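You operate a simulated robot arm through the tools that you are given. There is no shell and no other tool. Be economical: measure what you need, move in short steps, check, and stop when the job is done.

Carry out the task below with a simulated robot arm. There is one attempt and no reset: what you move stays moved.

JOB
Check the board's bow on the stone plate with the shim marked 2 mm.
Fine: square it to the stop first; draw the shim back, then lay the board in the bowed tray if it slid under, else the flat tray.

It is judged by the outcome, as a careful person would: the job done as asked, and still so three seconds after it is handed in. It fails if anything else is knocked over, pushed out of place, dropped, spilled or broken.

ROBOT AND FRAMES
A 7-joint arm with a two-finger parallel gripper on a trunk, on a base that drives. Base frame: it is fixed to the floor where the robot stands at the start and does not move with it; the origin is under the middle of the robot, x ahead of it, y to its left, z up. Readings come in cm, degrees, newtons and seconds.
With the tool pointing down near the work surface it reaches from about 34 to 76 cm from the robot's upright axis, wherever it stands. Its first joint turns from -115.0 to 115.0 degrees. Places, roughly: blue knob [50, 10, 90]; bowed tray [80, -40, 90]; flat tray [50, -40, 90]; stone plate [60, 0, 90]; yellow knob [50, -20, 90]. Payload 3.91 kg.
The TCP is the grasp point between the finger pads, 3 cm short of the fingertips. In the tool frame z runs along the fingers and y along their closing line. Largest opening 11 cm; finger width 2, thickness 1; the body of the gripper, 4.8 by 11.2 cm, starts 5.5 cm behind the TCP.
Orientation is told as [roll, pitch, yaw] about the base's x, y, z axes, in that order, counted from this pose: with the fingers straight down and closing along the base's y, the tool's x points along the base's -x, its y along +y and its z along -z.

CONTROLS
- The arm moves only by the tool play_rows. Its argument "moves" is text: rows parted by semicolons, each of 7 numbers parted by spaces: the turn, a rotation vector about the base's x, y, z in degrees, then the shift along the base's x, y, z in cm, then the closure, from 0 (fully open) to 1 (shut). In form: wx wy wz dx dy dz fingers; .... A call has 1 to 8 rows; each row is the pose to reach, as a shift and turn from the pose commanded when the call began. Each row takes 0.2 s and may step no farther than 5 cm and 8.6 degrees from the row before; otherwise, or with a gripper value out of range, the whole call is refused. Where a pose cannot be reached the arm comes as near as it can. A force on the tool above 60 N (or 10 N above the force at the start of the call, whichever is more), or a blocked arm, ends the call early, and 0.2 s more pass. Each finger travels about 10.8 cm/s and halts on what it meets, pressing with about 28 N; the grip force reading is that of the motor and also rises with nothing between the fingers. The clock runs only during rows and for 0.2 s after the last one: add rows that repeat a pose to give the fingers time. The reply holds the time, the measured pose of the TCP, the force on the tool along the base axes, the opening and the grip force, in the units named above and with some noise, with the torque about the TCP (base axes, N m) and any sound that the robot's microphone picked up, and new pictures: "show" is both (left out), scene, wrist or none.
- Cameras (640 x 400 px; columns grow to the right, rows downward): "scene" is now at [1.55, 11.45, 164.73]; the picture's right is [-0.45, -0.89, 0.00], its down [-0.58, 0.30, -0.76] and it looks along [0.68, -0.35, -0.65] (base axes); focal length 252 px, centre (320, 200). "wrist" rides on the gripper at [7.2, 1.7, -10.3] in the tool frame; the picture's right is [-0.23, 0.97, 0.00], its down [-0.76, -0.18, -0.62] and it looks along [-0.61, -0.14, 0.78] (tool axes); focal length 222 px, centre (320, 200). There is no depth. A picture from a camera that has moved, and an enlarged one, comes with that camera's place and axes in the base frame and with its lens.
- slide_trunk(by): slides the trunk up (or, below 0, down) by that many cm; the arm and the scene camera ride with it, the base frame stays. It gives what a move gives, with no picture.
- base_move(legs): drives the robot by 1 to 6 legs, each [ahead, turn to the left] in cm and degrees, along the robot's own axes; the way and the turn of a leg run together, so that a leg with both is an arc; at most 150 cm and 180 degrees a leg. The arm and the cameras ride along, it lands a little off, and it stops where it bumps. It gives what a move gives, and a new picture of the scene camera.
- head_to(pan, tilt): turns the head with the scene camera to pan (to the left, within 155 degrees either way) and tilt (down, from -29 to 69), counted from straight ahead of the robot. It gives what a move gives, and a new picture of the scene camera.
- close_up(camera, box): a new picture of the part [left, top, right, bottom] of that camera's present view, enlarged. No time passes.
- hand_in(): hands the job in; it is judged then, once.

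Go step by step. Nothing tells you exact positions but the pictures and the camera data: compare them with the known pose of the tool, close in by small moves and look again before you grip or let go. The budget is 120 turns and 260 pictures, counting those below and the enlarged ones. Unless the task says otherwise, let go and move clear before handing in, and close with one line.

The tools are called after ">>>" as a command line: name --argument value ..., lists and objects as JSON in quotes. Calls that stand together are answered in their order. play_rows: Moves the arm, as the interface text tells. Its arguments: {"type":"object","properties":{"moves":{"type":"string"},"show":{"type":"string","enum":["both","scene","wrist","none"]}},"required":["moves"]} The other tools are called the same way: slide_trunk (by) slides the trunk up or down; base_move (legs) drives the base; head_to (pan, tilt) turns the head that bears the scene camera; close_up (camera, box) takes an enlarged picture of a part of a camera's view; hand_in () hands the job in.

At the start:

```text
time: 0.0
tcp_pos: [54.35, 0.25, 127.43]
ee_rot: [-0.1, 0.0, 0.0]
force: [0.4, 0.3, 0.2]
ft_torque: [-0.04, 0.0, -0.04]
width: 11.0
grip_force: 0.1
trunk travel left (down, up): [-75.0, 24.0]
robot x, y, heading: [-0.12, 0.41, 0.1]
head pan, tilt: [-27.0, 40.5]
```

scene: 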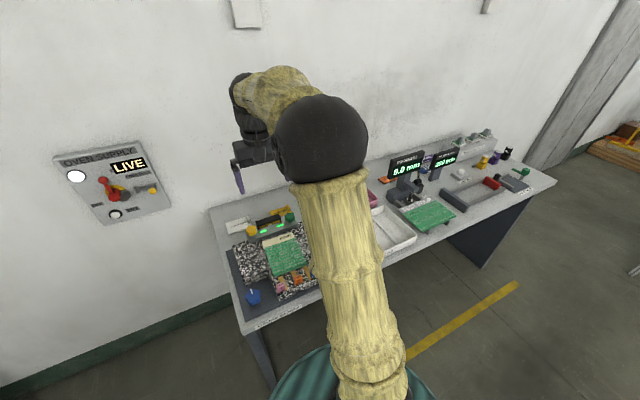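
wrist: 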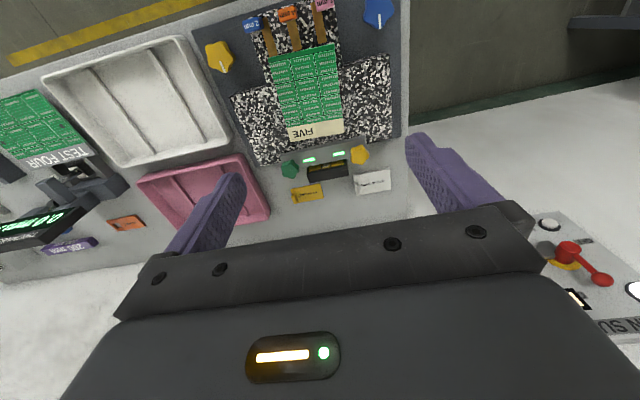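

The wrist view shows a stone plate with a green board on it, shims at the near side, knobs on either side and trays to the robot's right. I'll enlarge the views to read the labels.

>>> close_up --camera "wrist" --box '[190, 0, 420, 144]'

>>> close_up --camera "wrist" --box '[230, 100, 430, 225]'

>>> close_up --camera "scene" --box '[200, 180, 360, 340]'

>>> close_up --camera "wrist" --box '[0, 30, 270, 280]'

```text
2.78 times, centred on (305, 72) of wrist
camera zoom: at [47.1, 1.88, 137.81], right [0.23, 0.97, 0.0], down [0.76, -0.18, 0.62], along [0.61, -0.14, -0.78], focal length 617 px, centre (362, 556)
```

zoom: 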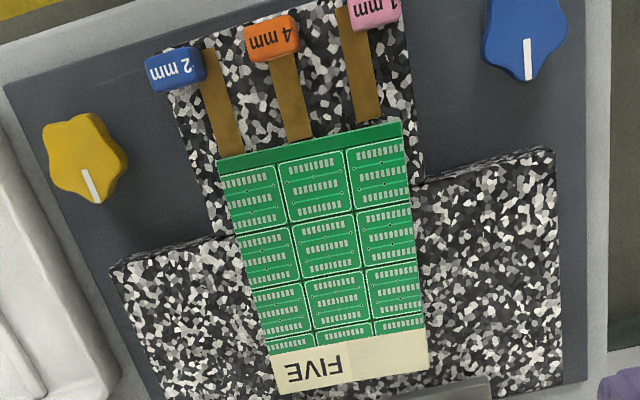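

```text
3.20 times, centred on (330, 162) of wrist
camera zoom: at [47.1, 1.88, 137.81], right [0.23, 0.97, 0.0], down [0.76, -0.18, 0.62], along [0.61, -0.14, -0.78], focal length 711 px, centre (288, 320)
```

zoom: 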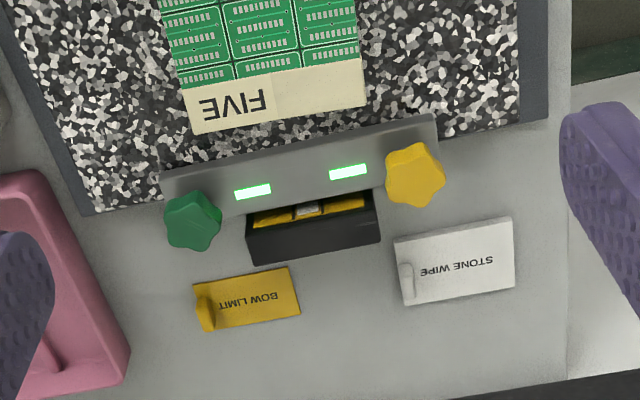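

```text
2.50 times, centred on (280, 260) of scene
camera zoom: at [1.55, 11.45, 164.73], right [-0.45, -0.89, 0.0], down [-0.58, 0.3, -0.76], along [0.68, -0.35, -0.65], focal length 629 px, centre (420, 50)
```

zoom: 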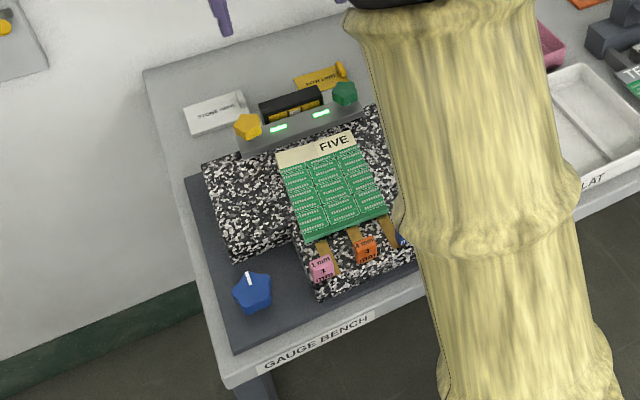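

```text
1.60 times, centred on (135, 155) of wrist
camera zoom: at [47.1, 1.88, 137.81], right [0.23, 0.97, 0.0], down [0.76, -0.18, 0.62], along [0.61, -0.14, -0.78], focal length 355 px, centre (616, 272)
```

zoom: 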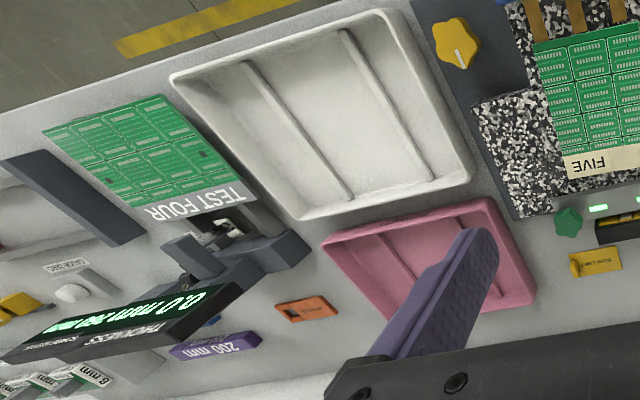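

Board FIVE is about 12×17 cm, skewed about -4° relative to the stop at x≈68. The 2 mm shim (blue) is at the near edge, on the right. I'll move closer for more accurate measurements.

>>> play_rows --moves "0 0 0 -3 -1 -4 0; 0 0 0 -5 -2 -8 0; 0 0 0 -7 -3 -12 0;0 0 0 -9 -3 -15 0;0 0 0 -9 -3 -15 0"

>>> head_to --pan -10 --tilt 50

```text
refused: row 1 steps farther than a row can; nothing moved
```

```text
time: 0.8
tcp_pos: [54.45, 0.25, 127.42]
ee_rot: [0.1, -0.1, 0.0]
force: [-0.5, 0.1, 0.1]
ft_torque: [0.02, -0.01, -0.04]
width: 10.99
grip_force: 0.0
trunk travel left (down, up): [-75.0, 24.0]
robot x, y, heading: [0.14, -0.43, -0.1]
head pan, tilt: [-10.0, 50.0]
camera scene: at [1.59, 13.95, 163.4], right [-0.17, -0.98, 0.0], down [-0.75, 0.13, -0.64], along [0.63, -0.11, -0.77], focal length 252 px, centre (320, 200)
```

scene: 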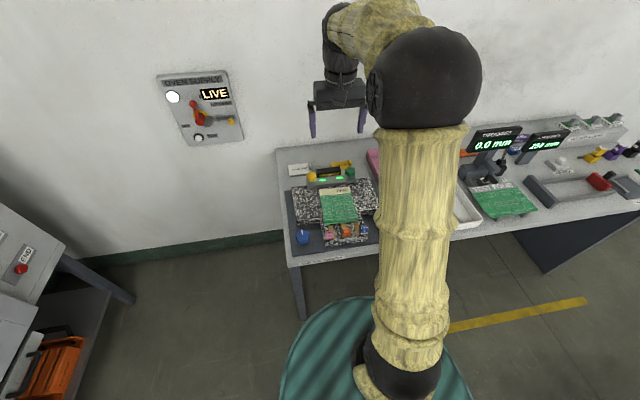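

The board can be seen past the arm on the scene camera. I'm lowering the gripper in shorter steps for a closer wrist view.

>>> play_rows --moves "0 0 0 -2 -1 -4 0; 0 0 0 -4 -2 -8 0; 0 0 0 -6 -3 -12 0;0 0 0 -8 -3 -15 0;0 0 0 -8 -3 -15 0" --show "wrist"

>>> close_up --camera "wrist" --box '[180, 80, 460, 280]'

>>> close_up --camera "wrist" --box '[200, 0, 420, 130]'

>>> close_up --camera "scene" --box '[270, 150, 400, 260]'

```text
time: 2.0
tcp_pos: [46.4, -2.58, 112.26]
ee_rot: [0.0, 0.1, -0.1]
force: [0.4, -0.6, 0.1]
ft_torque: [-0.03, 0.0, -0.01]
width: 11.01
grip_force: 0.1
trunk travel left (down, up): [-75.0, 24.0]
robot x, y, heading: [-0.01, 0.11, 0.1]
head pan, tilt: [-10.0, 50.0]
camera wrist: at [39.1, -0.9, 122.8], right [0.23, 0.97, 0.0], down [0.76, -0.18, 0.62], along [0.61, -0.14, -0.78], focal length 222 px, centre (320, 200)
```

wrist: 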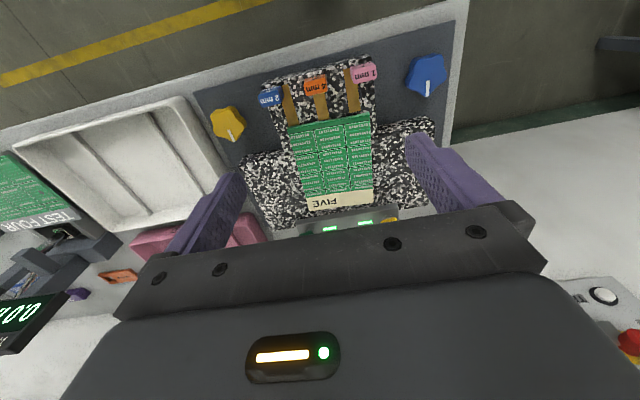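

```text
2.00 times, centred on (320, 180) of wrist
camera zoom: at [39.1, -0.9, 122.8], right [0.23, 0.97, 0.0], down [0.76, -0.18, 0.62], along [0.61, -0.14, -0.78], focal length 444 px, centre (320, 240)
```

zoom: 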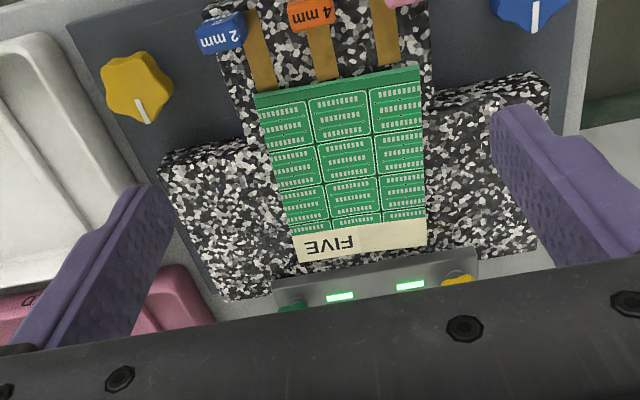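

```text
2.91 times, centred on (310, 65) of wrist
camera zoom: at [39.1, -0.9, 122.8], right [0.23, 0.97, 0.0], down [0.76, -0.18, 0.62], along [0.61, -0.14, -0.78], focal length 646 px, centre (349, 593)
```

zoom: 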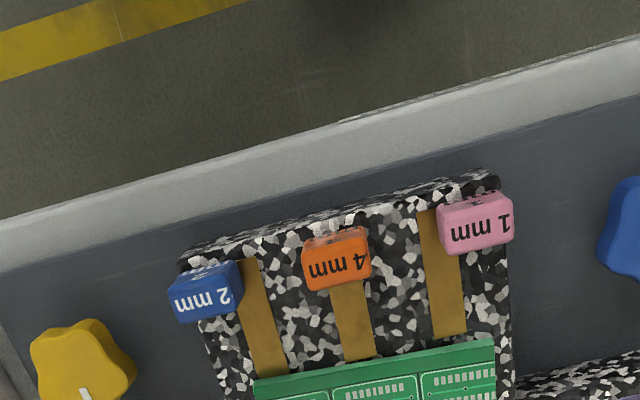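

```text
3.64 times, centred on (335, 205) of scene
camera zoom: at [1.6, 13.95, 163.4], right [-0.17, -0.98, 0.0], down [-0.75, 0.13, -0.64], along [0.63, -0.11, -0.77], focal length 915 px, centre (266, 182)
```

zoom: 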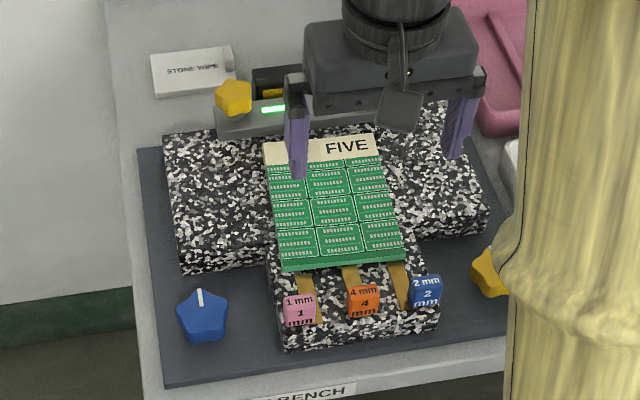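

The board measures about 12×16.4 cm, top z≈91, and seems too wide to grip across. I'll go lower and further back to see the shims and the board's near edge in detail.

>>> play_rows --moves "0 0 0 -2 0 -3 0; 0 0 0 -4 0 -6 0; 0 0 0 -6 0 -9 0;0 0 0 -8 0 -10 0;0 0 0 -8 0 -10 0" --show "wrist"

>>> close_up --camera "wrist" --box '[220, 60, 420, 200]'

>>> close_up --camera "scene" --box '[290, 180, 400, 250]'

```text
time: 3.2
tcp_pos: [38.33, -2.82, 102.65]
ee_rot: [0.0, 0.0, 0.1]
force: [-0.9, -0.3, -0.1]
ft_torque: [0.0, -0.02, 0.02]
width: 11.03
grip_force: 0.0
trunk travel left (down, up): [-75.0, 24.0]
robot x, y, heading: [0.23, -0.2, 0.1]
head pan, tilt: [-10.0, 50.0]
camera wrist: at [31.11, -1.09, 112.97], right [0.23, 0.97, 0.0], down [0.76, -0.18, 0.62], along [0.61, -0.14, -0.78], focal length 222 px, centre (320, 200)
```

wrist: 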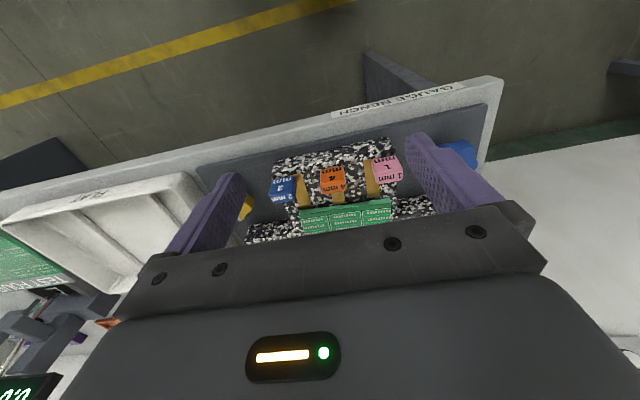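

```text
2.86 times, centred on (320, 130) of wrist
camera zoom: at [31.11, -1.09, 112.97], right [0.23, 0.97, 0.0], down [0.76, -0.18, 0.62], along [0.61, -0.14, -0.78], focal length 635 px, centre (320, 400)
```

zoom: 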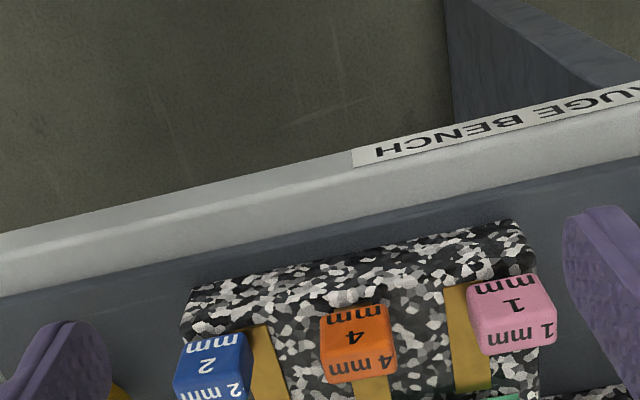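

```text
5.71 times, centred on (345, 215) of scene
camera zoom: at [1.61, 13.96, 163.4], right [-0.17, -0.98, 0.0], down [-0.75, 0.13, -0.64], along [0.63, -0.11, -0.77], focal length 1438 px, centre (177, 114)
```

zoom: 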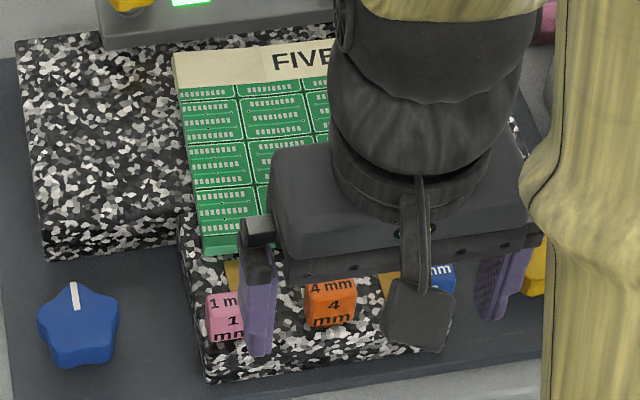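

The shim strips lie at about y -7.5 (2 mm), -2.9 (4 mm) and 1.7 (1 mm), with their tips just short of the board's near edge at x≈50. I'll set the fingers ~3.5 cm apart so they straddle the 4 mm shim, then use both to push the near edge squarely to the stop.

>>> play_rows --moves "0 0 0 3 0 0 0.3; 0 0 0 6 0 0 0.68; 0 0 0 9.1 0 0 0.68;0 0 0 9.1 0 -2 0.68;0 0 0 9.1 0 -5 0.68;0 0 0 9.1 0 -5 0.68"

>>> close_up --camera "scene" --box '[290, 160, 400, 250]'

>>> close_up --camera "wrist" --box '[220, 60, 420, 220]'

```text
time: 4.6
tcp_pos: [47.25, -3.02, 97.46]
ee_rot: [0.0, 0.0, 0.0]
force: [0.2, 0.5, -0.4]
ft_torque: [-0.01, -0.02, 0.0]
width: 3.5
grip_force: 0.0
trunk travel left (down, up): [-75.0, 24.0]
robot x, y, heading: [0.19, -0.35, -0.2]
head pan, tilt: [-10.0, 50.0]
camera scene: at [1.55, 13.96, 163.4], right [-0.17, -0.98, 0.0], down [-0.75, 0.13, -0.64], along [0.63, -0.11, -0.77], focal length 252 px, centre (320, 200)
camera wrist: at [40.08, -1.27, 107.88], right [0.23, 0.97, 0.0], down [0.76, -0.18, 0.62], along [0.61, -0.14, -0.78], focal length 222 px, centre (320, 200)
```

scene: 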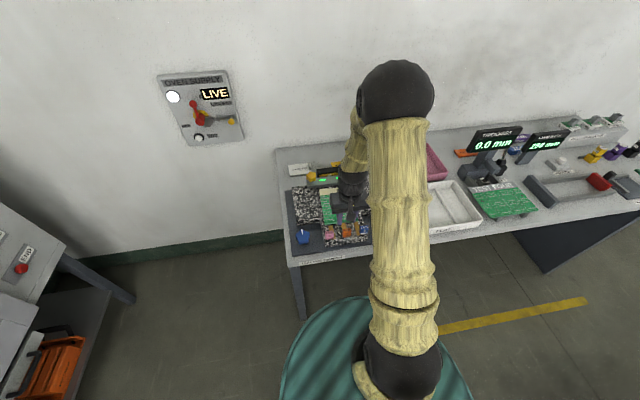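
wrist: 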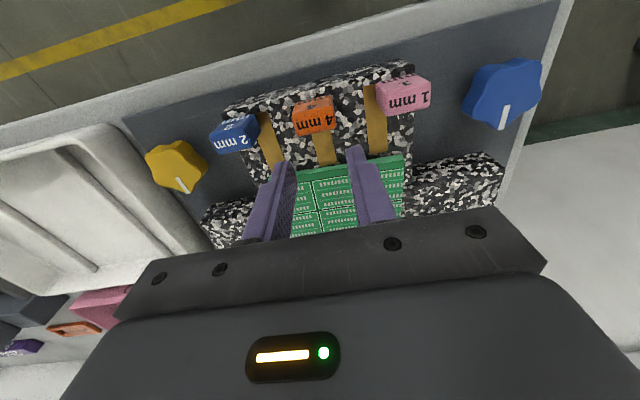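

```text
4.44 times, centred on (345, 205) of scene
camera zoom: at [1.55, 13.96, 163.4], right [-0.17, -0.98, 0.0], down [-0.75, 0.13, -0.64], along [0.63, -0.11, -0.77], focal length 1119 px, centre (209, 178)
```

zoom: 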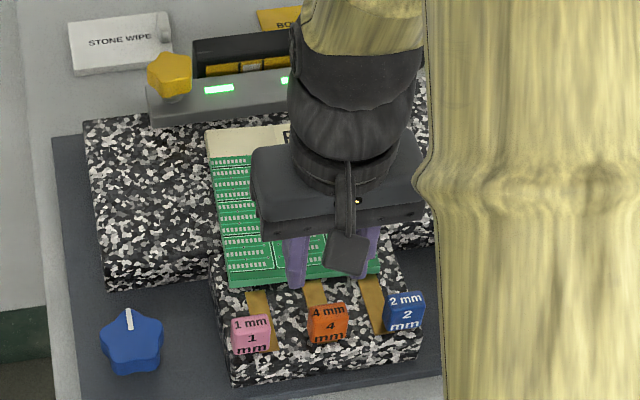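

```text
2.50 times, centred on (320, 140) of wrist
camera zoom: at [40.08, -1.27, 107.88], right [0.23, 0.97, 0.0], down [0.76, -0.18, 0.62], along [0.61, -0.14, -0.78], focal length 555 px, centre (320, 350)
```

zoom: 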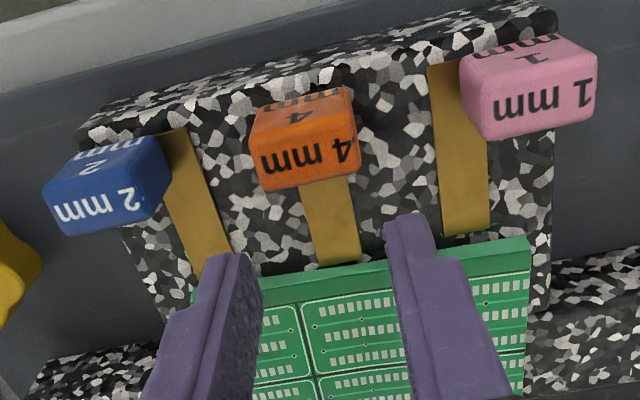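

Fingers are placed between the strips. Now I'll lower gently to find the stone surface.

>>> play_rows --moves "0 0 0 0 0.1 -1 0.68; 0 0 0 0 0.1 -2 0.68; 0 0 0 0 0.1 -2.8 0.68;0 0 0 0 0.1 -3.2 0.68;0 0 0 0 0.1 -3.2 0.68" --show "none"

>>> close_up --camera "wrist" --box '[220, 60, 420, 220]'

>>> close_up --camera "scene" --box '[290, 160, 400, 250]'

```text
time: 5.8
tcp_pos: [47.38, -2.65, 94.22]
ee_rot: [0.0, 0.0, 0.0]
force: [0.2, -0.3, 0.3]
ft_torque: [-0.01, 0.02, 0.01]
width: 3.5
grip_force: 0.1
trunk travel left (down, up): [-75.0, 24.0]
robot x, y, heading: [0.41, -0.12, 0.2]
head pan, tilt: [-10.0, 50.0]
```

```text
2.50 times, centred on (320, 140) of wrist
camera zoom: at [40.15, -1.0, 104.63], right [0.23, 0.97, 0.0], down [0.76, -0.18, 0.62], along [0.61, -0.14, -0.78], focal length 555 px, centre (320, 350)
```

zoom: 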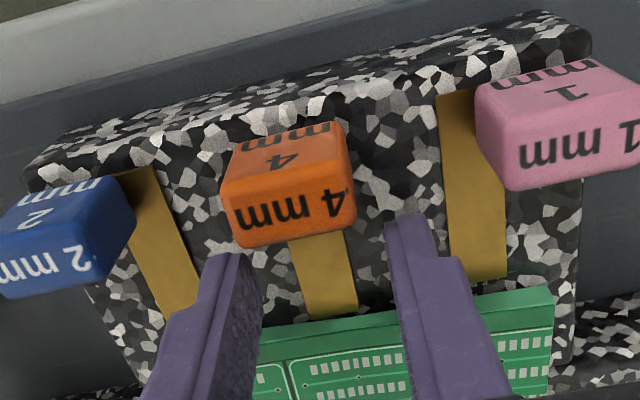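

```text
4.44 times, centred on (345, 205) of scene
camera zoom: at [1.59, 13.96, 163.4], right [-0.17, -0.98, 0.0], down [-0.75, 0.13, -0.64], along [0.63, -0.11, -0.77], focal length 1119 px, centre (209, 178)
```

zoom: 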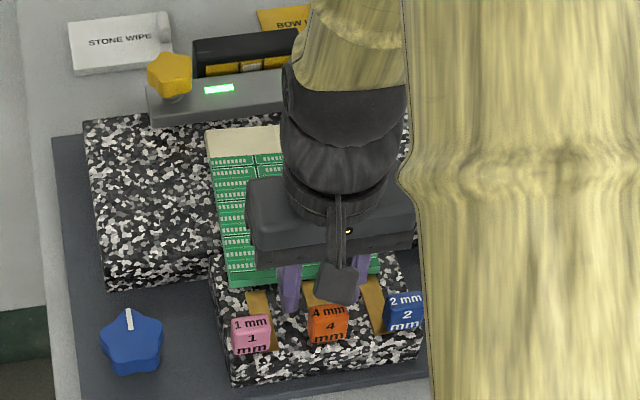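

Fingertips are at about 91.2 with no contact yet. I'll continue in small steps.

>>> play_rows --moves "0 0 0 0 0 -0.3 0.68; 0 0 0 0 0 -0.5 0.68; 0 0 0 0 0 -0.5 0.68" --show "none"

>>> play_rows --moves "0 0 0 0 0 -0.2 0.68; 0 0 0 0 0 -0.3 0.68; 0 0 0 0 0 -0.3 0.68" --show "none"

>>> close_up --camera "wrist" --box '[220, 60, 420, 220]'

```text
time: 6.6
tcp_pos: [47.44, -2.65, 93.72]
ee_rot: [0.0, 0.0, 0.0]
force: [0.2, 0.0, -0.3]
ft_torque: [0.03, 0.03, -0.02]
width: 3.55
grip_force: 0.1
trunk travel left (down, up): [-75.0, 24.0]
robot x, y, heading: [0.19, -0.09, -0.1]
head pan, tilt: [-10.0, 50.0]
```

```text
time: 7.4
tcp_pos: [47.4, -2.55, 93.43]
ee_rot: [0.0, 0.1, 0.0]
force: [0.2, 0.4, -0.4]
ft_torque: [-0.02, -0.03, 0.05]
width: 3.53
grip_force: 0.1
trunk travel left (down, up): [-75.0, 24.0]
robot x, y, heading: [0.32, 0.24, -0.4]
head pan, tilt: [-10.0, 50.0]
```

```text
2.50 times, centred on (320, 140) of wrist
camera zoom: at [40.16, -0.98, 103.82], right [0.23, 0.97, 0.0], down [0.76, -0.18, 0.62], along [0.61, -0.14, -0.78], focal length 555 px, centre (320, 350)
```

zoom: 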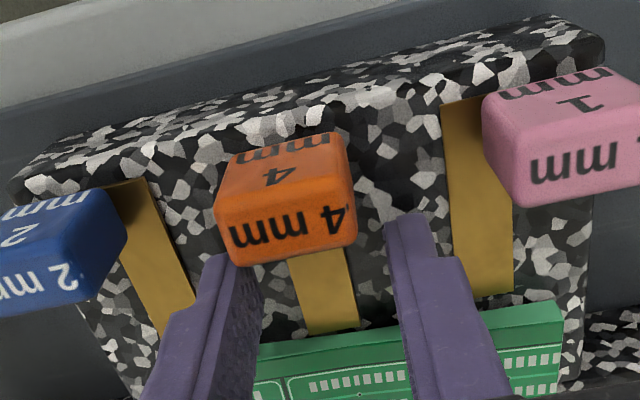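

>>> play_rows --moves "0 0 0 0 -0.1 -0.2 0.68; 0 0 0 0 -0.1 -0.3 0.68; 0 0 0 0 -0.1 -0.3 0.68" --show "none"

>>> play_rows --moves "0 0 0 0 0 -0.2 0.68; 0 0 0 0 0 -0.3 0.68; 0 0 0 0 0 -0.3 0.68" --show "none"

>>> close_up --camera "wrist" --box '[220, 60, 420, 220]'

```text
time: 8.2
tcp_pos: [47.34, -2.79, 93.04]
ee_rot: [0.0, 0.0, 0.0]
force: [0.0, -0.5, 0.7]
ft_torque: [0.03, 0.01, -0.02]
width: 3.52
grip_force: 0.1
trunk travel left (down, up): [-75.0, 24.0]
robot x, y, heading: [-0.05, -0.3, 0.0]
head pan, tilt: [-10.0, 50.0]
```

```text
time: 9.0
tcp_pos: [47.44, -2.63, 93.03]
ee_rot: [0.0, -0.3, 0.0]
force: [0.1, 1.5, 33.2]
ft_torque: [0.15, 0.33, -0.11]
width: 3.5
grip_force: 0.1
trunk travel left (down, up): [-75.0, 24.0]
robot x, y, heading: [-0.26, -0.08, 0.1]
head pan, tilt: [-10.0, 50.0]
```

```text
2.50 times, centred on (320, 140) of wrist
camera zoom: at [40.04, -1.06, 103.38], right [0.23, 0.97, 0.0], down [0.76, -0.18, 0.63], along [0.61, -0.14, -0.78], focal length 555 px, centre (320, 350)
```

zoom: 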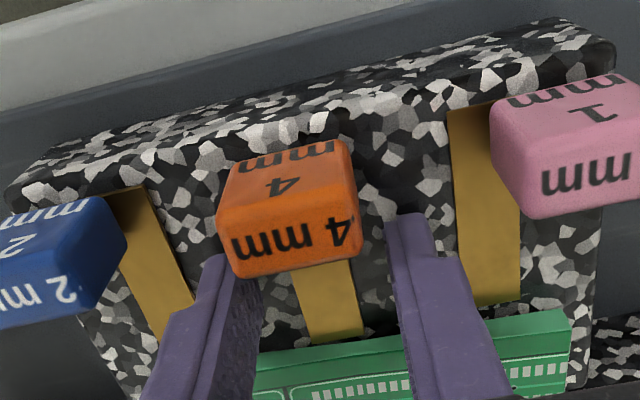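

Stone surface found (z≈90.0). I'll raise the tips 3 mm and push the board toward the stop in small steps.

>>> play_rows --moves "0 0 0 0 -0.1 0.55 0.68; 0 0 0 0.6 -0.1 0.55 0.68; 0 0 0 1.2 -0.1 0.55 0.68; 0 0 0 1.7 -0.1 0.55 0.68; 0 0 0 2.2 -0.1 0.55 0.68; 0 0 0 2.2 -0.1 0.55 0.68"

>>> close_up --camera "scene" --box '[290, 160, 400, 250]'

>>> close_up --camera "wrist" --box '[220, 60, 420, 220]'

```text
time: 10.4
tcp_pos: [49.65, -2.99, 93.32]
ee_rot: [0.1, 0.0, -0.1]
force: [-0.7, 0.1, -0.6]
ft_torque: [0.03, -0.01, 0.01]
width: 3.56
grip_force: 0.0
trunk travel left (down, up): [-75.0, 24.0]
robot x, y, heading: [-0.52, 0.07, -0.0]
head pan, tilt: [-10.0, 50.0]
camera scene: at [1.58, 13.96, 163.4], right [-0.17, -0.98, 0.0], down [-0.75, 0.13, -0.64], along [0.63, -0.11, -0.77], focal length 252 px, centre (320, 200)
camera wrist: at [42.39, -1.28, 103.75], right [0.23, 0.97, 0.0], down [0.76, -0.18, 0.62], along [0.61, -0.14, -0.78], focal length 222 px, centre (320, 200)
```

scene: 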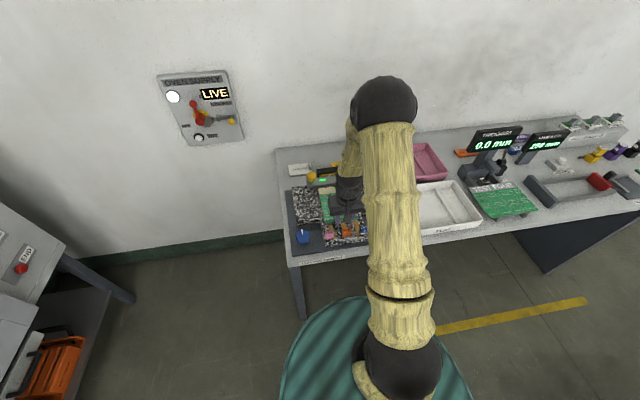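
wrist: 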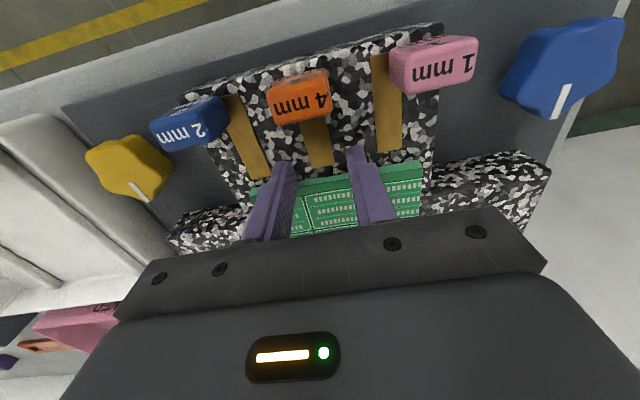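

```text
4.44 times, centred on (345, 205) of scene
camera zoom: at [1.58, 13.96, 163.4], right [-0.17, -0.98, 0.0], down [-0.75, 0.13, -0.64], along [0.63, -0.11, -0.77], focal length 1119 px, centre (209, 178)
```

zoom: 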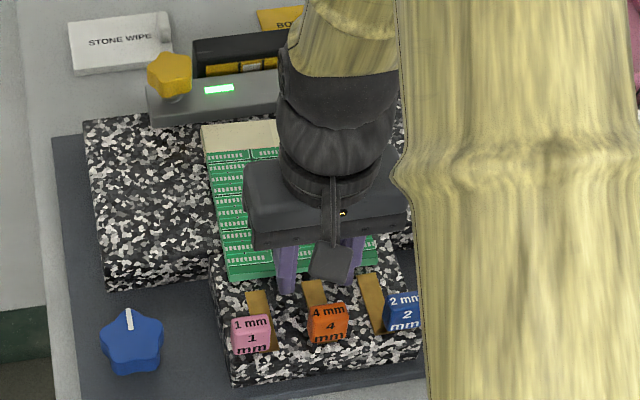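

```text
2.50 times, centred on (320, 140) of wrist
camera zoom: at [42.39, -1.28, 103.75], right [0.23, 0.97, 0.0], down [0.76, -0.18, 0.62], along [0.61, -0.14, -0.78], focal length 555 px, centre (320, 350)
```

zoom: 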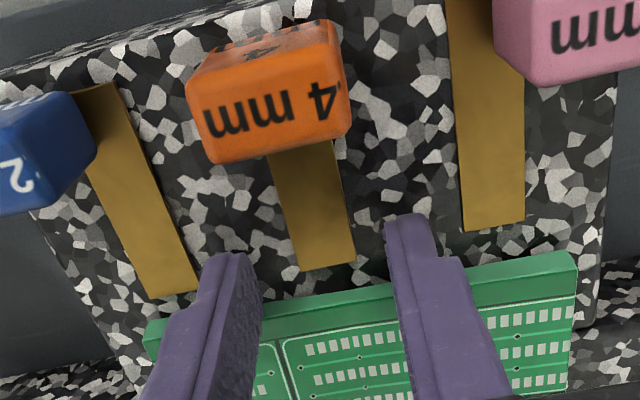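

The board is being pushed and is rotating square. I'll continue in small steps and watch the force for contact with the stop.

>>> play_rows --moves "0 0 0 0.3 0 0 0.68; 0 0 0 0.6 0 0 0.68; 0 0 0 0.6 0 0 0.68" --show "none"

>>> play_rows --moves "0 0 0 0.2 0 0 0.68; 0 0 0 0.4 0 0 0.68; 0 0 0 0.4 0 0 0.68" --show "none"

>>> close_up --camera "scene" --box '[290, 160, 400, 250]'

```text
time: 11.2
tcp_pos: [50.18, -2.91, 93.33]
ee_rot: [0.0, -0.1, 0.0]
force: [0.2, -0.1, -0.2]
ft_torque: [0.01, 0.02, -0.02]
width: 3.5
grip_force: 0.1
trunk travel left (down, up): [-75.0, 24.0]
robot x, y, heading: [-0.15, 0.05, -0.1]
head pan, tilt: [-10.0, 50.0]
```

```text
time: 12.0
tcp_pos: [50.63, -2.83, 93.39]
ee_rot: [0.1, -0.1, 0.0]
force: [-0.7, -0.4, 0.4]
ft_torque: [-0.01, 0.04, -0.02]
width: 3.53
grip_force: 0.0
trunk travel left (down, up): [-75.0, 24.0]
robot x, y, heading: [-0.08, 0.23, -0.2]
head pan, tilt: [-10.0, 50.0]
```

```text
4.44 times, centred on (345, 205) of scene
camera zoom: at [1.59, 13.96, 163.4], right [-0.17, -0.98, 0.0], down [-0.75, 0.13, -0.64], along [0.63, -0.11, -0.77], focal length 1119 px, centre (209, 178)
```

zoom: 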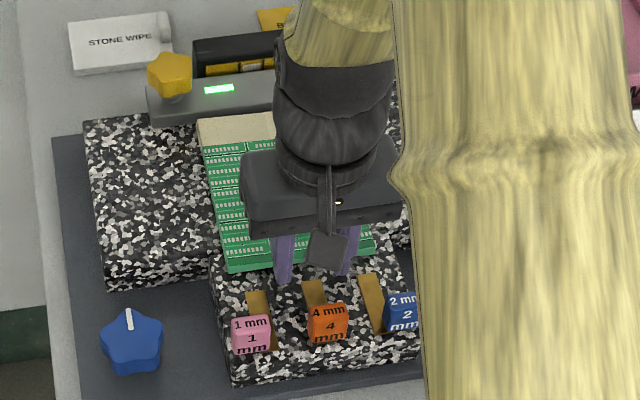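

>>> play_rows --moves "0 0 0 0.2 0 0 0.68; 0 0 0 0.3 0 0 0.68; 0 0 0 0.3 0 0 0.68" --show "none"

>>> play_rows --moves "0 0 0 0.2 0 0 0.68; 0 0 0 0.3 0 0 0.68; 0 0 0 0.3 0 0 0.68" --show "none"

>>> close_up --camera "scene" --box '[290, 160, 400, 250]'

```text
time: 12.8
tcp_pos: [50.91, -2.9, 93.25]
ee_rot: [0.0, 0.0, 0.1]
force: [-0.5, -0.1, 0.6]
ft_torque: [0.0, 0.02, -0.02]
width: 3.51
grip_force: 0.0
trunk travel left (down, up): [-75.0, 24.0]
robot x, y, heading: [0.43, 0.15, 0.3]
head pan, tilt: [-10.0, 50.0]
```

```text
time: 13.6
tcp_pos: [51.31, -2.86, 93.36]
ee_rot: [-0.1, 0.1, 0.0]
force: [-2.1, -0.6, -0.9]
ft_torque: [-0.04, 0.07, 0.03]
width: 3.5
grip_force: 0.1
trunk travel left (down, up): [-75.0, 24.0]
robot x, y, heading: [0.05, -0.16, -0.2]
head pan, tilt: [-10.0, 50.0]
```

```text
4.44 times, centred on (345, 205) of scene
camera zoom: at [1.57, 13.95, 163.4], right [-0.17, -0.98, 0.0], down [-0.75, 0.13, -0.64], along [0.63, -0.11, -0.77], focal length 1119 px, centre (209, 178)
```

zoom: 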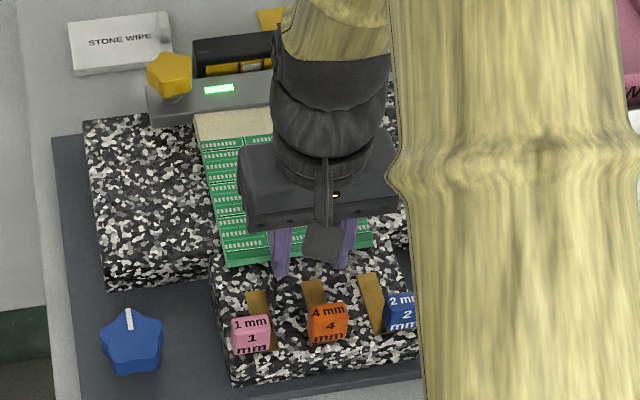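

Force is beginning to rise (-2 N), so contact with the stop is near. One more small push.

>>> play_rows --moves "0 0 0 0.1 0 0 0.68; 0 0 0 0.2 0 0 0.68; 0 0 0 0.2 0 0 0.68" --show "none"

>>> play_rows --moves "0 0 0 0.1 0 0 0.68; 0 0 0 0.1 0 0 0.68" --show "none"

```text
time: 14.4
tcp_pos: [51.34, -2.82, 93.15]
ee_rot: [0.0, 0.1, 0.0]
force: [-13.8, -1.1, -1.8]
ft_torque: [-0.09, 0.37, 0.11]
width: 3.43
grip_force: 0.0
trunk travel left (down, up): [-75.0, 24.0]
robot x, y, heading: [0.02, -0.04, 0.0]
head pan, tilt: [-10.0, 50.0]
```

```text
time: 15.0
tcp_pos: [51.37, -2.75, 93.39]
ee_rot: [0.0, 0.1, 0.0]
force: [-23.4, -0.5, -0.9]
ft_torque: [-0.1, 0.61, 0.13]
width: 3.47
grip_force: 0.1
trunk travel left (down, up): [-75.0, 24.0]
robot x, y, heading: [0.3, 0.13, 0.4]
head pan, tilt: [-10.0, 50.0]
```

Firm contact at the stop (-23 N). I'll back off, rise and check that the board sits flush.

>>> play_rows --moves "0 0 0 -0.6 0 0 0.68; 0 0 0 -1.2 0 0 0.68; 0 0 0 -1.2 0 4 0.68; 0 0 0 -3 0 8 0.68;0 0 0 -5 0 12 0.4;0 0 0 -5 0 16 0.2;0 0 0 -5 0 18 0.2;0 0 0 -5 0 18 0.2" --show "wrist"

>>> close_up --camera "wrist" --box '[220, 130, 420, 255]'

>>> close_up --camera "wrist" --box '[220, 20, 420, 145]'

```text
time: 16.8
tcp_pos: [46.59, -2.95, 111.6]
ee_rot: [0.0, 0.0, 0.0]
force: [0.5, 0.0, -0.9]
ft_torque: [-0.01, 0.01, -0.03]
width: 8.83
grip_force: 0.0
trunk travel left (down, up): [-75.0, 24.0]
robot x, y, heading: [0.17, 0.16, -0.3]
head pan, tilt: [-10.0, 50.0]
camera wrist: at [39.31, -1.41, 121.93], right [0.23, 0.97, 0.0], down [0.76, -0.18, 0.62], along [0.61, -0.14, -0.78], focal length 222 px, centre (320, 200)
```

wrist: 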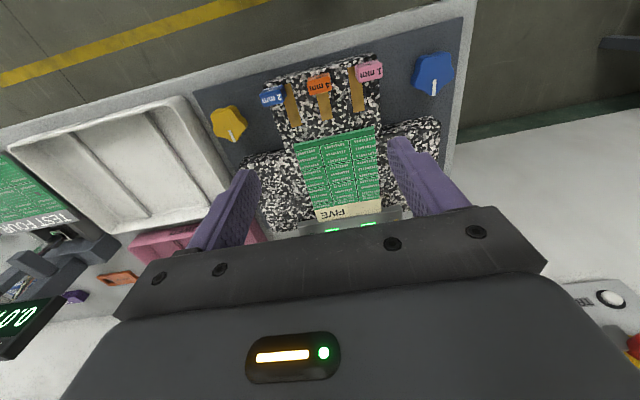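

```text
3.20 times, centred on (320, 192) of wrist
camera zoom: at [39.31, -1.41, 121.93], right [0.23, 0.97, 0.0], down [0.76, -0.18, 0.62], along [0.61, -0.14, -0.78], focal length 711 px, centre (320, 224)
```

zoom: 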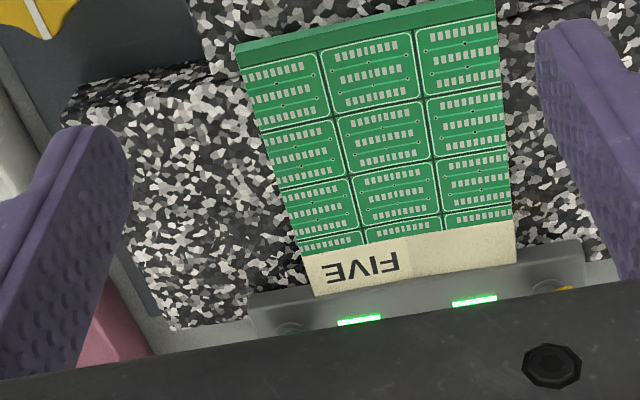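

```text
3.20 times, centred on (320, 82) of wrist
camera zoom: at [39.31, -1.41, 121.93], right [0.23, 0.97, 0.0], down [0.76, -0.18, 0.62], along [0.61, -0.14, -0.78], focal length 711 px, centre (320, 576)
```

zoom: 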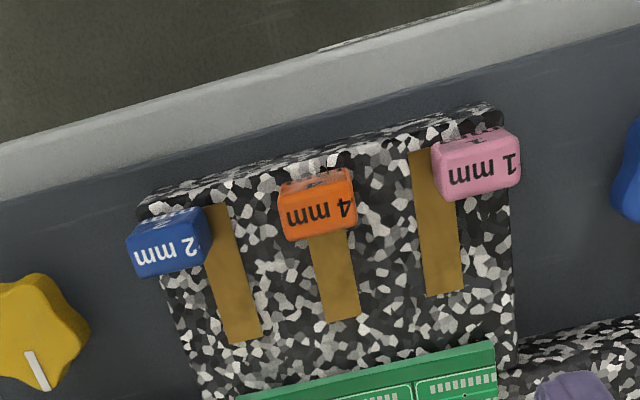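

The board now sits flush and square against the stop, near edge at x≈52.3. Next is the blue 2 mm handle: about 3 cm wide, centred near (44.7, -8.2), top z≈94. I'll hover above it and check.

>>> play_rows --moves "0 0 0 -1 -3 -3 0.545; 0 0 0 -2 -5.2 -6 0.545; 0 0 0 -2 -5.2 -9 0.545; 0 0 0 -2 -5.2 -12 0.545; 0 0 0 -2 -5.2 -12 0.545"

>>> close_up --camera "wrist" --box '[220, 60, 420, 220]'

>>> close_up --camera "scene" --box '[290, 160, 400, 250]'

```text
time: 18.0
tcp_pos: [44.7, -8.06, 99.37]
ee_rot: [0.0, -0.1, 0.0]
force: [-0.9, -1.0, -0.2]
ft_torque: [0.0, 0.02, 0.01]
width: 5.01
grip_force: 0.0
trunk travel left (down, up): [-75.0, 24.0]
robot x, y, heading: [-0.22, -0.35, -0.3]
head pan, tilt: [-10.0, 50.0]
camera scene: at [1.56, 13.97, 163.4], right [-0.17, -0.98, 0.0], down [-0.75, 0.13, -0.64], along [0.63, -0.11, -0.77], focal length 252 px, centre (320, 200)
camera wrist: at [37.35, -6.47, 109.67], right [0.23, 0.97, 0.0], down [0.76, -0.18, 0.62], along [0.61, -0.14, -0.78], focal length 222 px, centre (320, 200)
```

scene: 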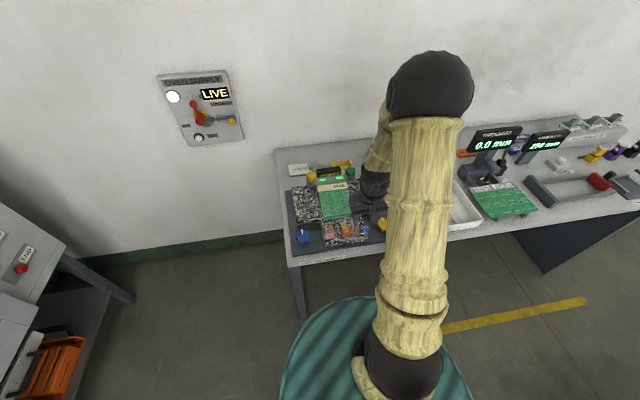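
wrist: 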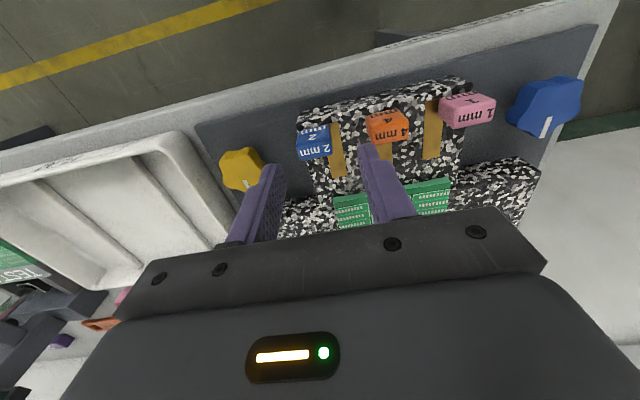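

```text
2.50 times, centred on (320, 140) of wrist
camera zoom: at [37.35, -6.47, 109.67], right [0.23, 0.97, 0.0], down [0.76, -0.18, 0.62], along [0.61, -0.14, -0.78], focal length 555 px, centre (320, 350)
```

zoom: 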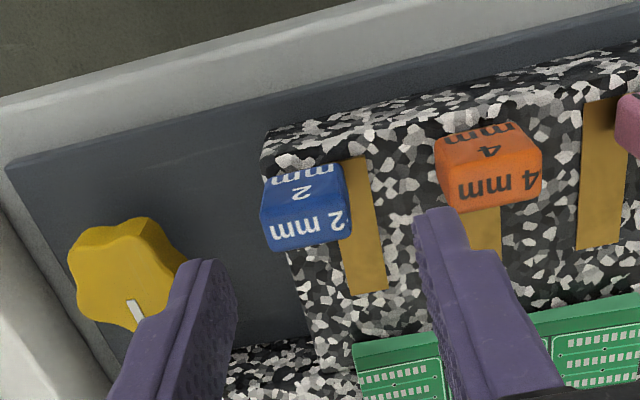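

```text
4.44 times, centred on (345, 205) of scene
camera zoom: at [1.56, 13.97, 163.4], right [-0.17, -0.98, 0.0], down [-0.75, 0.13, -0.64], along [0.63, -0.11, -0.77], focal length 1119 px, centre (209, 178)
```

zoom: 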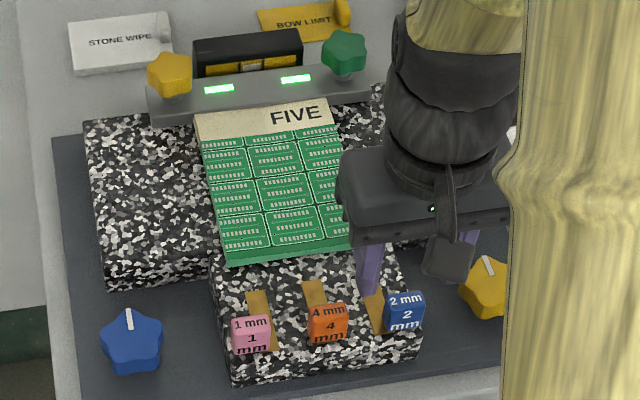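

The blue handle is about 2.4 cm wide, centred at y≈-8.4, x≈45.1, top about z 92.5. I'll descend around it with a 5 cm opening.

>>> play_rows --moves "0 0 0 0.4 -0.3 -2 0.545; 0 0 0 0.4 -0.3 -4 0.545; 0 0 0 0.4 -0.3 -5.3 0.545; 0 0 0 0.4 -0.3 -5.7 0.545; 0 0 0 0.4 -0.3 -5.7 0.545"

>>> close_up --camera "wrist" --box '[220, 60, 420, 220]'

>>> close_up --camera "scene" --box '[290, 160, 400, 250]'

```text
time: 19.2
tcp_pos: [44.87, -8.22, 93.73]
ee_rot: [-0.1, -0.1, 0.0]
force: [-0.3, -0.3, 0.8]
ft_torque: [0.0, 0.02, 0.01]
width: 5.0
grip_force: 0.1
trunk travel left (down, up): [-75.0, 24.0]
robot x, y, heading: [-0.31, 0.04, -0.0]
head pan, tilt: [-10.0, 50.0]
camera scene: at [1.59, 13.95, 163.4], right [-0.17, -0.98, 0.0], down [-0.75, 0.13, -0.64], along [0.63, -0.11, -0.77], focal length 252 px, centre (320, 200)
camera wrist: at [37.62, -6.64, 104.05], right [0.23, 0.97, 0.0], down [0.76, -0.18, 0.62], along [0.61, -0.14, -0.78], focal length 222 px, centre (320, 200)
```

scene: 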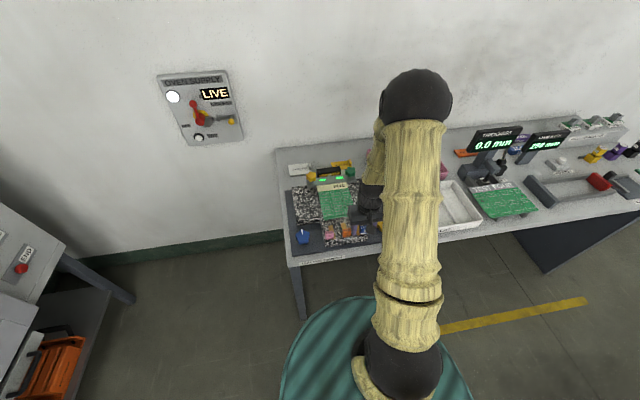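
wrist: 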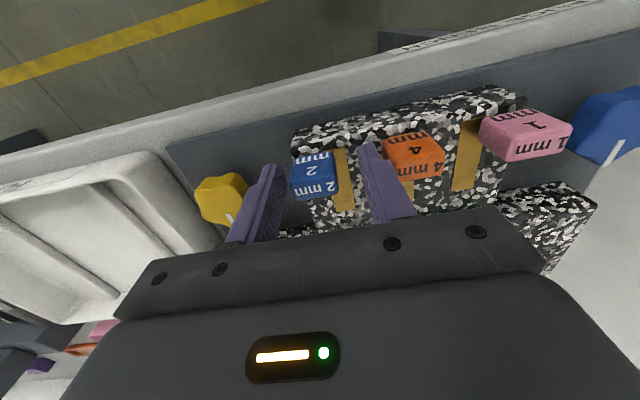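

```text
2.50 times, centred on (320, 140) of wrist
camera zoom: at [37.62, -6.64, 104.05], right [0.23, 0.97, 0.0], down [0.76, -0.18, 0.62], along [0.61, -0.14, -0.78], focal length 555 px, centre (320, 350)
```

zoom: 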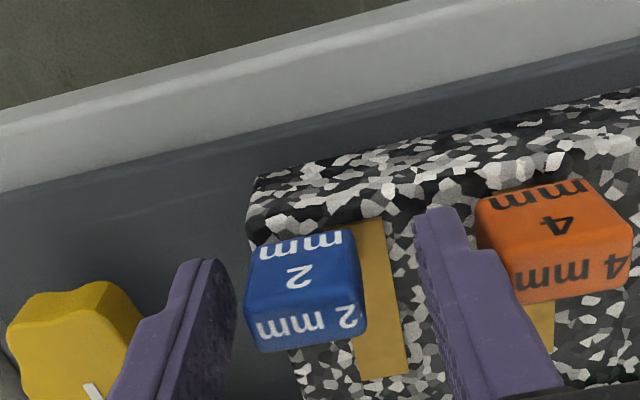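

```text
4.44 times, centred on (345, 205) of scene
camera zoom: at [1.59, 13.95, 163.4], right [-0.17, -0.98, 0.0], down [-0.75, 0.13, -0.64], along [0.63, -0.11, -0.77], focal length 1119 px, centre (209, 178)
```

zoom: 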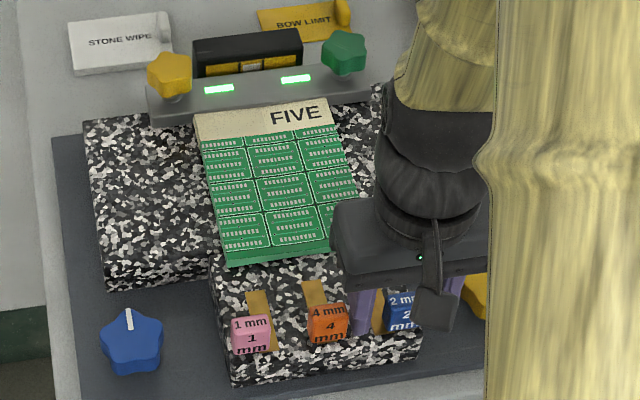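

The handle lies between the fingers but sits slightly toward -y of centre (y≈-8.8). I'll shift -0.6 in y and +0.3 in x, then close gently.

>>> play_rows --moves "0 0 0 0.3 -0.6 0 0.545; 0 0 0 0.3 -0.6 0 0.545" --show "none"

>>> close_up --camera "wrist" --box '[220, 60, 420, 220]'

```text
time: 19.8
tcp_pos: [45.04, -8.91, 93.62]
ee_rot: [0.0, 0.0, 0.0]
force: [0.4, -0.5, 0.2]
ft_torque: [0.02, 0.01, 0.02]
width: 5.02
grip_force: 0.0
trunk travel left (down, up): [-75.0, 24.0]
robot x, y, heading: [0.3, 0.19, 0.0]
head pan, tilt: [-10.0, 50.0]
```

```text
2.50 times, centred on (320, 140) of wrist
camera zoom: at [37.92, -7.32, 104.02], right [0.23, 0.97, 0.0], down [0.76, -0.18, 0.62], along [0.61, -0.14, -0.78], focal length 555 px, centre (320, 350)
```

zoom: 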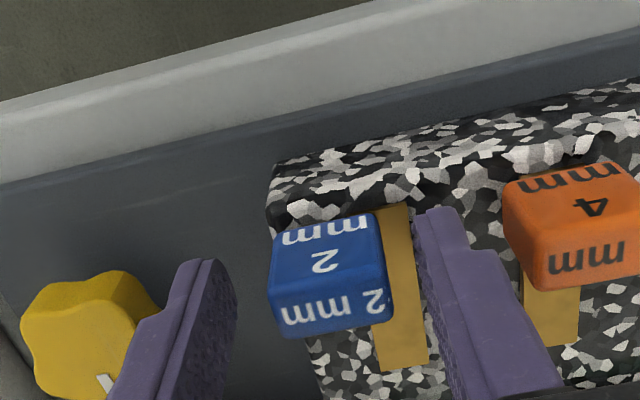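

Centred. Closing on the handle.

>>> play_rows --moves "0 0 0 0 0 0 0.65; 0 0 0 0 0 0 0.75; 0 0 0 0 0 0 0.85; 0 0 0 0 0 0 0.85; 0 0 0 0 0 0 0.85" --show "none"

>>> close_up --camera "wrist" --box '[220, 60, 420, 220]'

```text
time: 21.0
tcp_pos: [45.1, -8.62, 93.7]
ee_rot: [0.0, 0.2, 0.1]
force: [-0.3, 21.1, -2.8]
ft_torque: [0.47, -0.16, 0.08]
width: 2.76
grip_force: 44.8
trunk travel left (down, up): [-75.0, 24.0]
robot x, y, heading: [0.02, -0.09, 0.1]
head pan, tilt: [-10.0, 50.0]
```

```text
2.50 times, centred on (320, 140) of wrist
camera zoom: at [37.93, -7.01, 104.03], right [0.22, 0.97, 0.0], down [0.76, -0.18, 0.62], along [0.61, -0.14, -0.78], focal length 555 px, centre (320, 350)
```

zoom: 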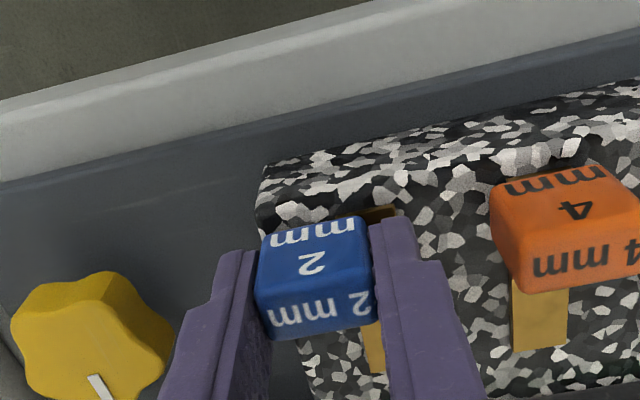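

Gripped (2.76 cm wide). There's 21 N sideways, so the shim appears guided in y; I'll re-centre in y to relieve that, then start sliding ahead.

>>> play_rows --moves "0 0 0 0 0.3 0 0.85; 0 0 0 0 0.3 0 0.85" --show "none"

>>> play_rows --moves "0 0 0 0.3 0 0 0.85; 0 0 0 0.7 0 0 0.85; 0 0 0 1.0 0 0 0.85; 0 0 0 1.0 0 0 0.85" --show "none"

>>> close_up --camera "wrist" --box '[220, 60, 420, 220]'

>>> close_up --camera "scene" --box '[290, 160, 400, 250]'

```text
time: 21.6
tcp_pos: [45.17, -8.62, 93.64]
ee_rot: [-0.1, 0.1, 0.0]
force: [0.3, 11.4, -2.8]
ft_torque: [-0.03, 0.63, 0.31]
width: 2.78
grip_force: 45.3
trunk travel left (down, up): [-75.0, 24.0]
robot x, y, heading: [0.14, 0.0, -0.2]
head pan, tilt: [-10.0, 50.0]
```

```text
time: 22.6
tcp_pos: [46.18, -8.62, 93.56]
ee_rot: [0.0, -0.1, -0.1]
force: [-0.5, 2.8, -6.9]
ft_torque: [-0.05, -0.63, -0.11]
width: 2.75
grip_force: 45.1
trunk travel left (down, up): [-75.0, 24.0]
robot x, y, heading: [0.05, 0.03, -0.2]
head pan, tilt: [-10.0, 50.0]
```

```text
2.50 times, centred on (320, 140) of wrist
camera zoom: at [39.0, -6.98, 104.01], right [0.23, 0.97, 0.0], down [0.76, -0.18, 0.62], along [0.61, -0.14, -0.78], focal length 555 px, centre (320, 350)
```

zoom: 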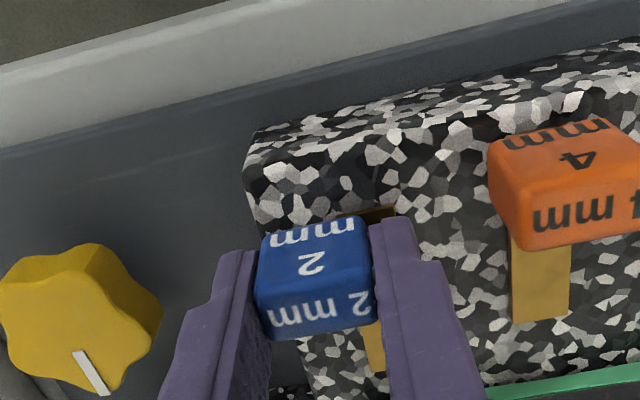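

```text
4.44 times, centred on (345, 205) of scene
camera zoom: at [1.64, 14.0, 163.38], right [-0.17, -0.98, 0.0], down [-0.75, 0.13, -0.64], along [0.63, -0.11, -0.77], focal length 1119 px, centre (209, 178)
```

zoom: 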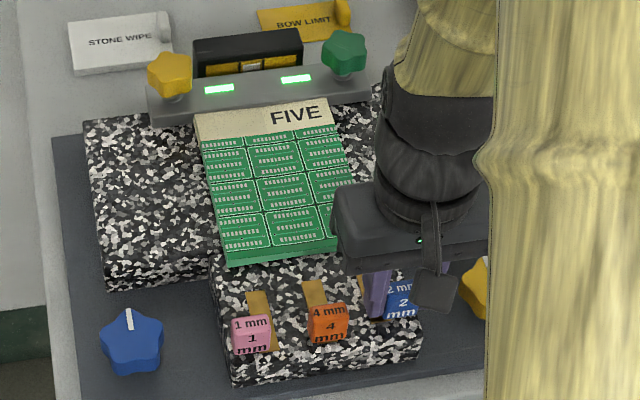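

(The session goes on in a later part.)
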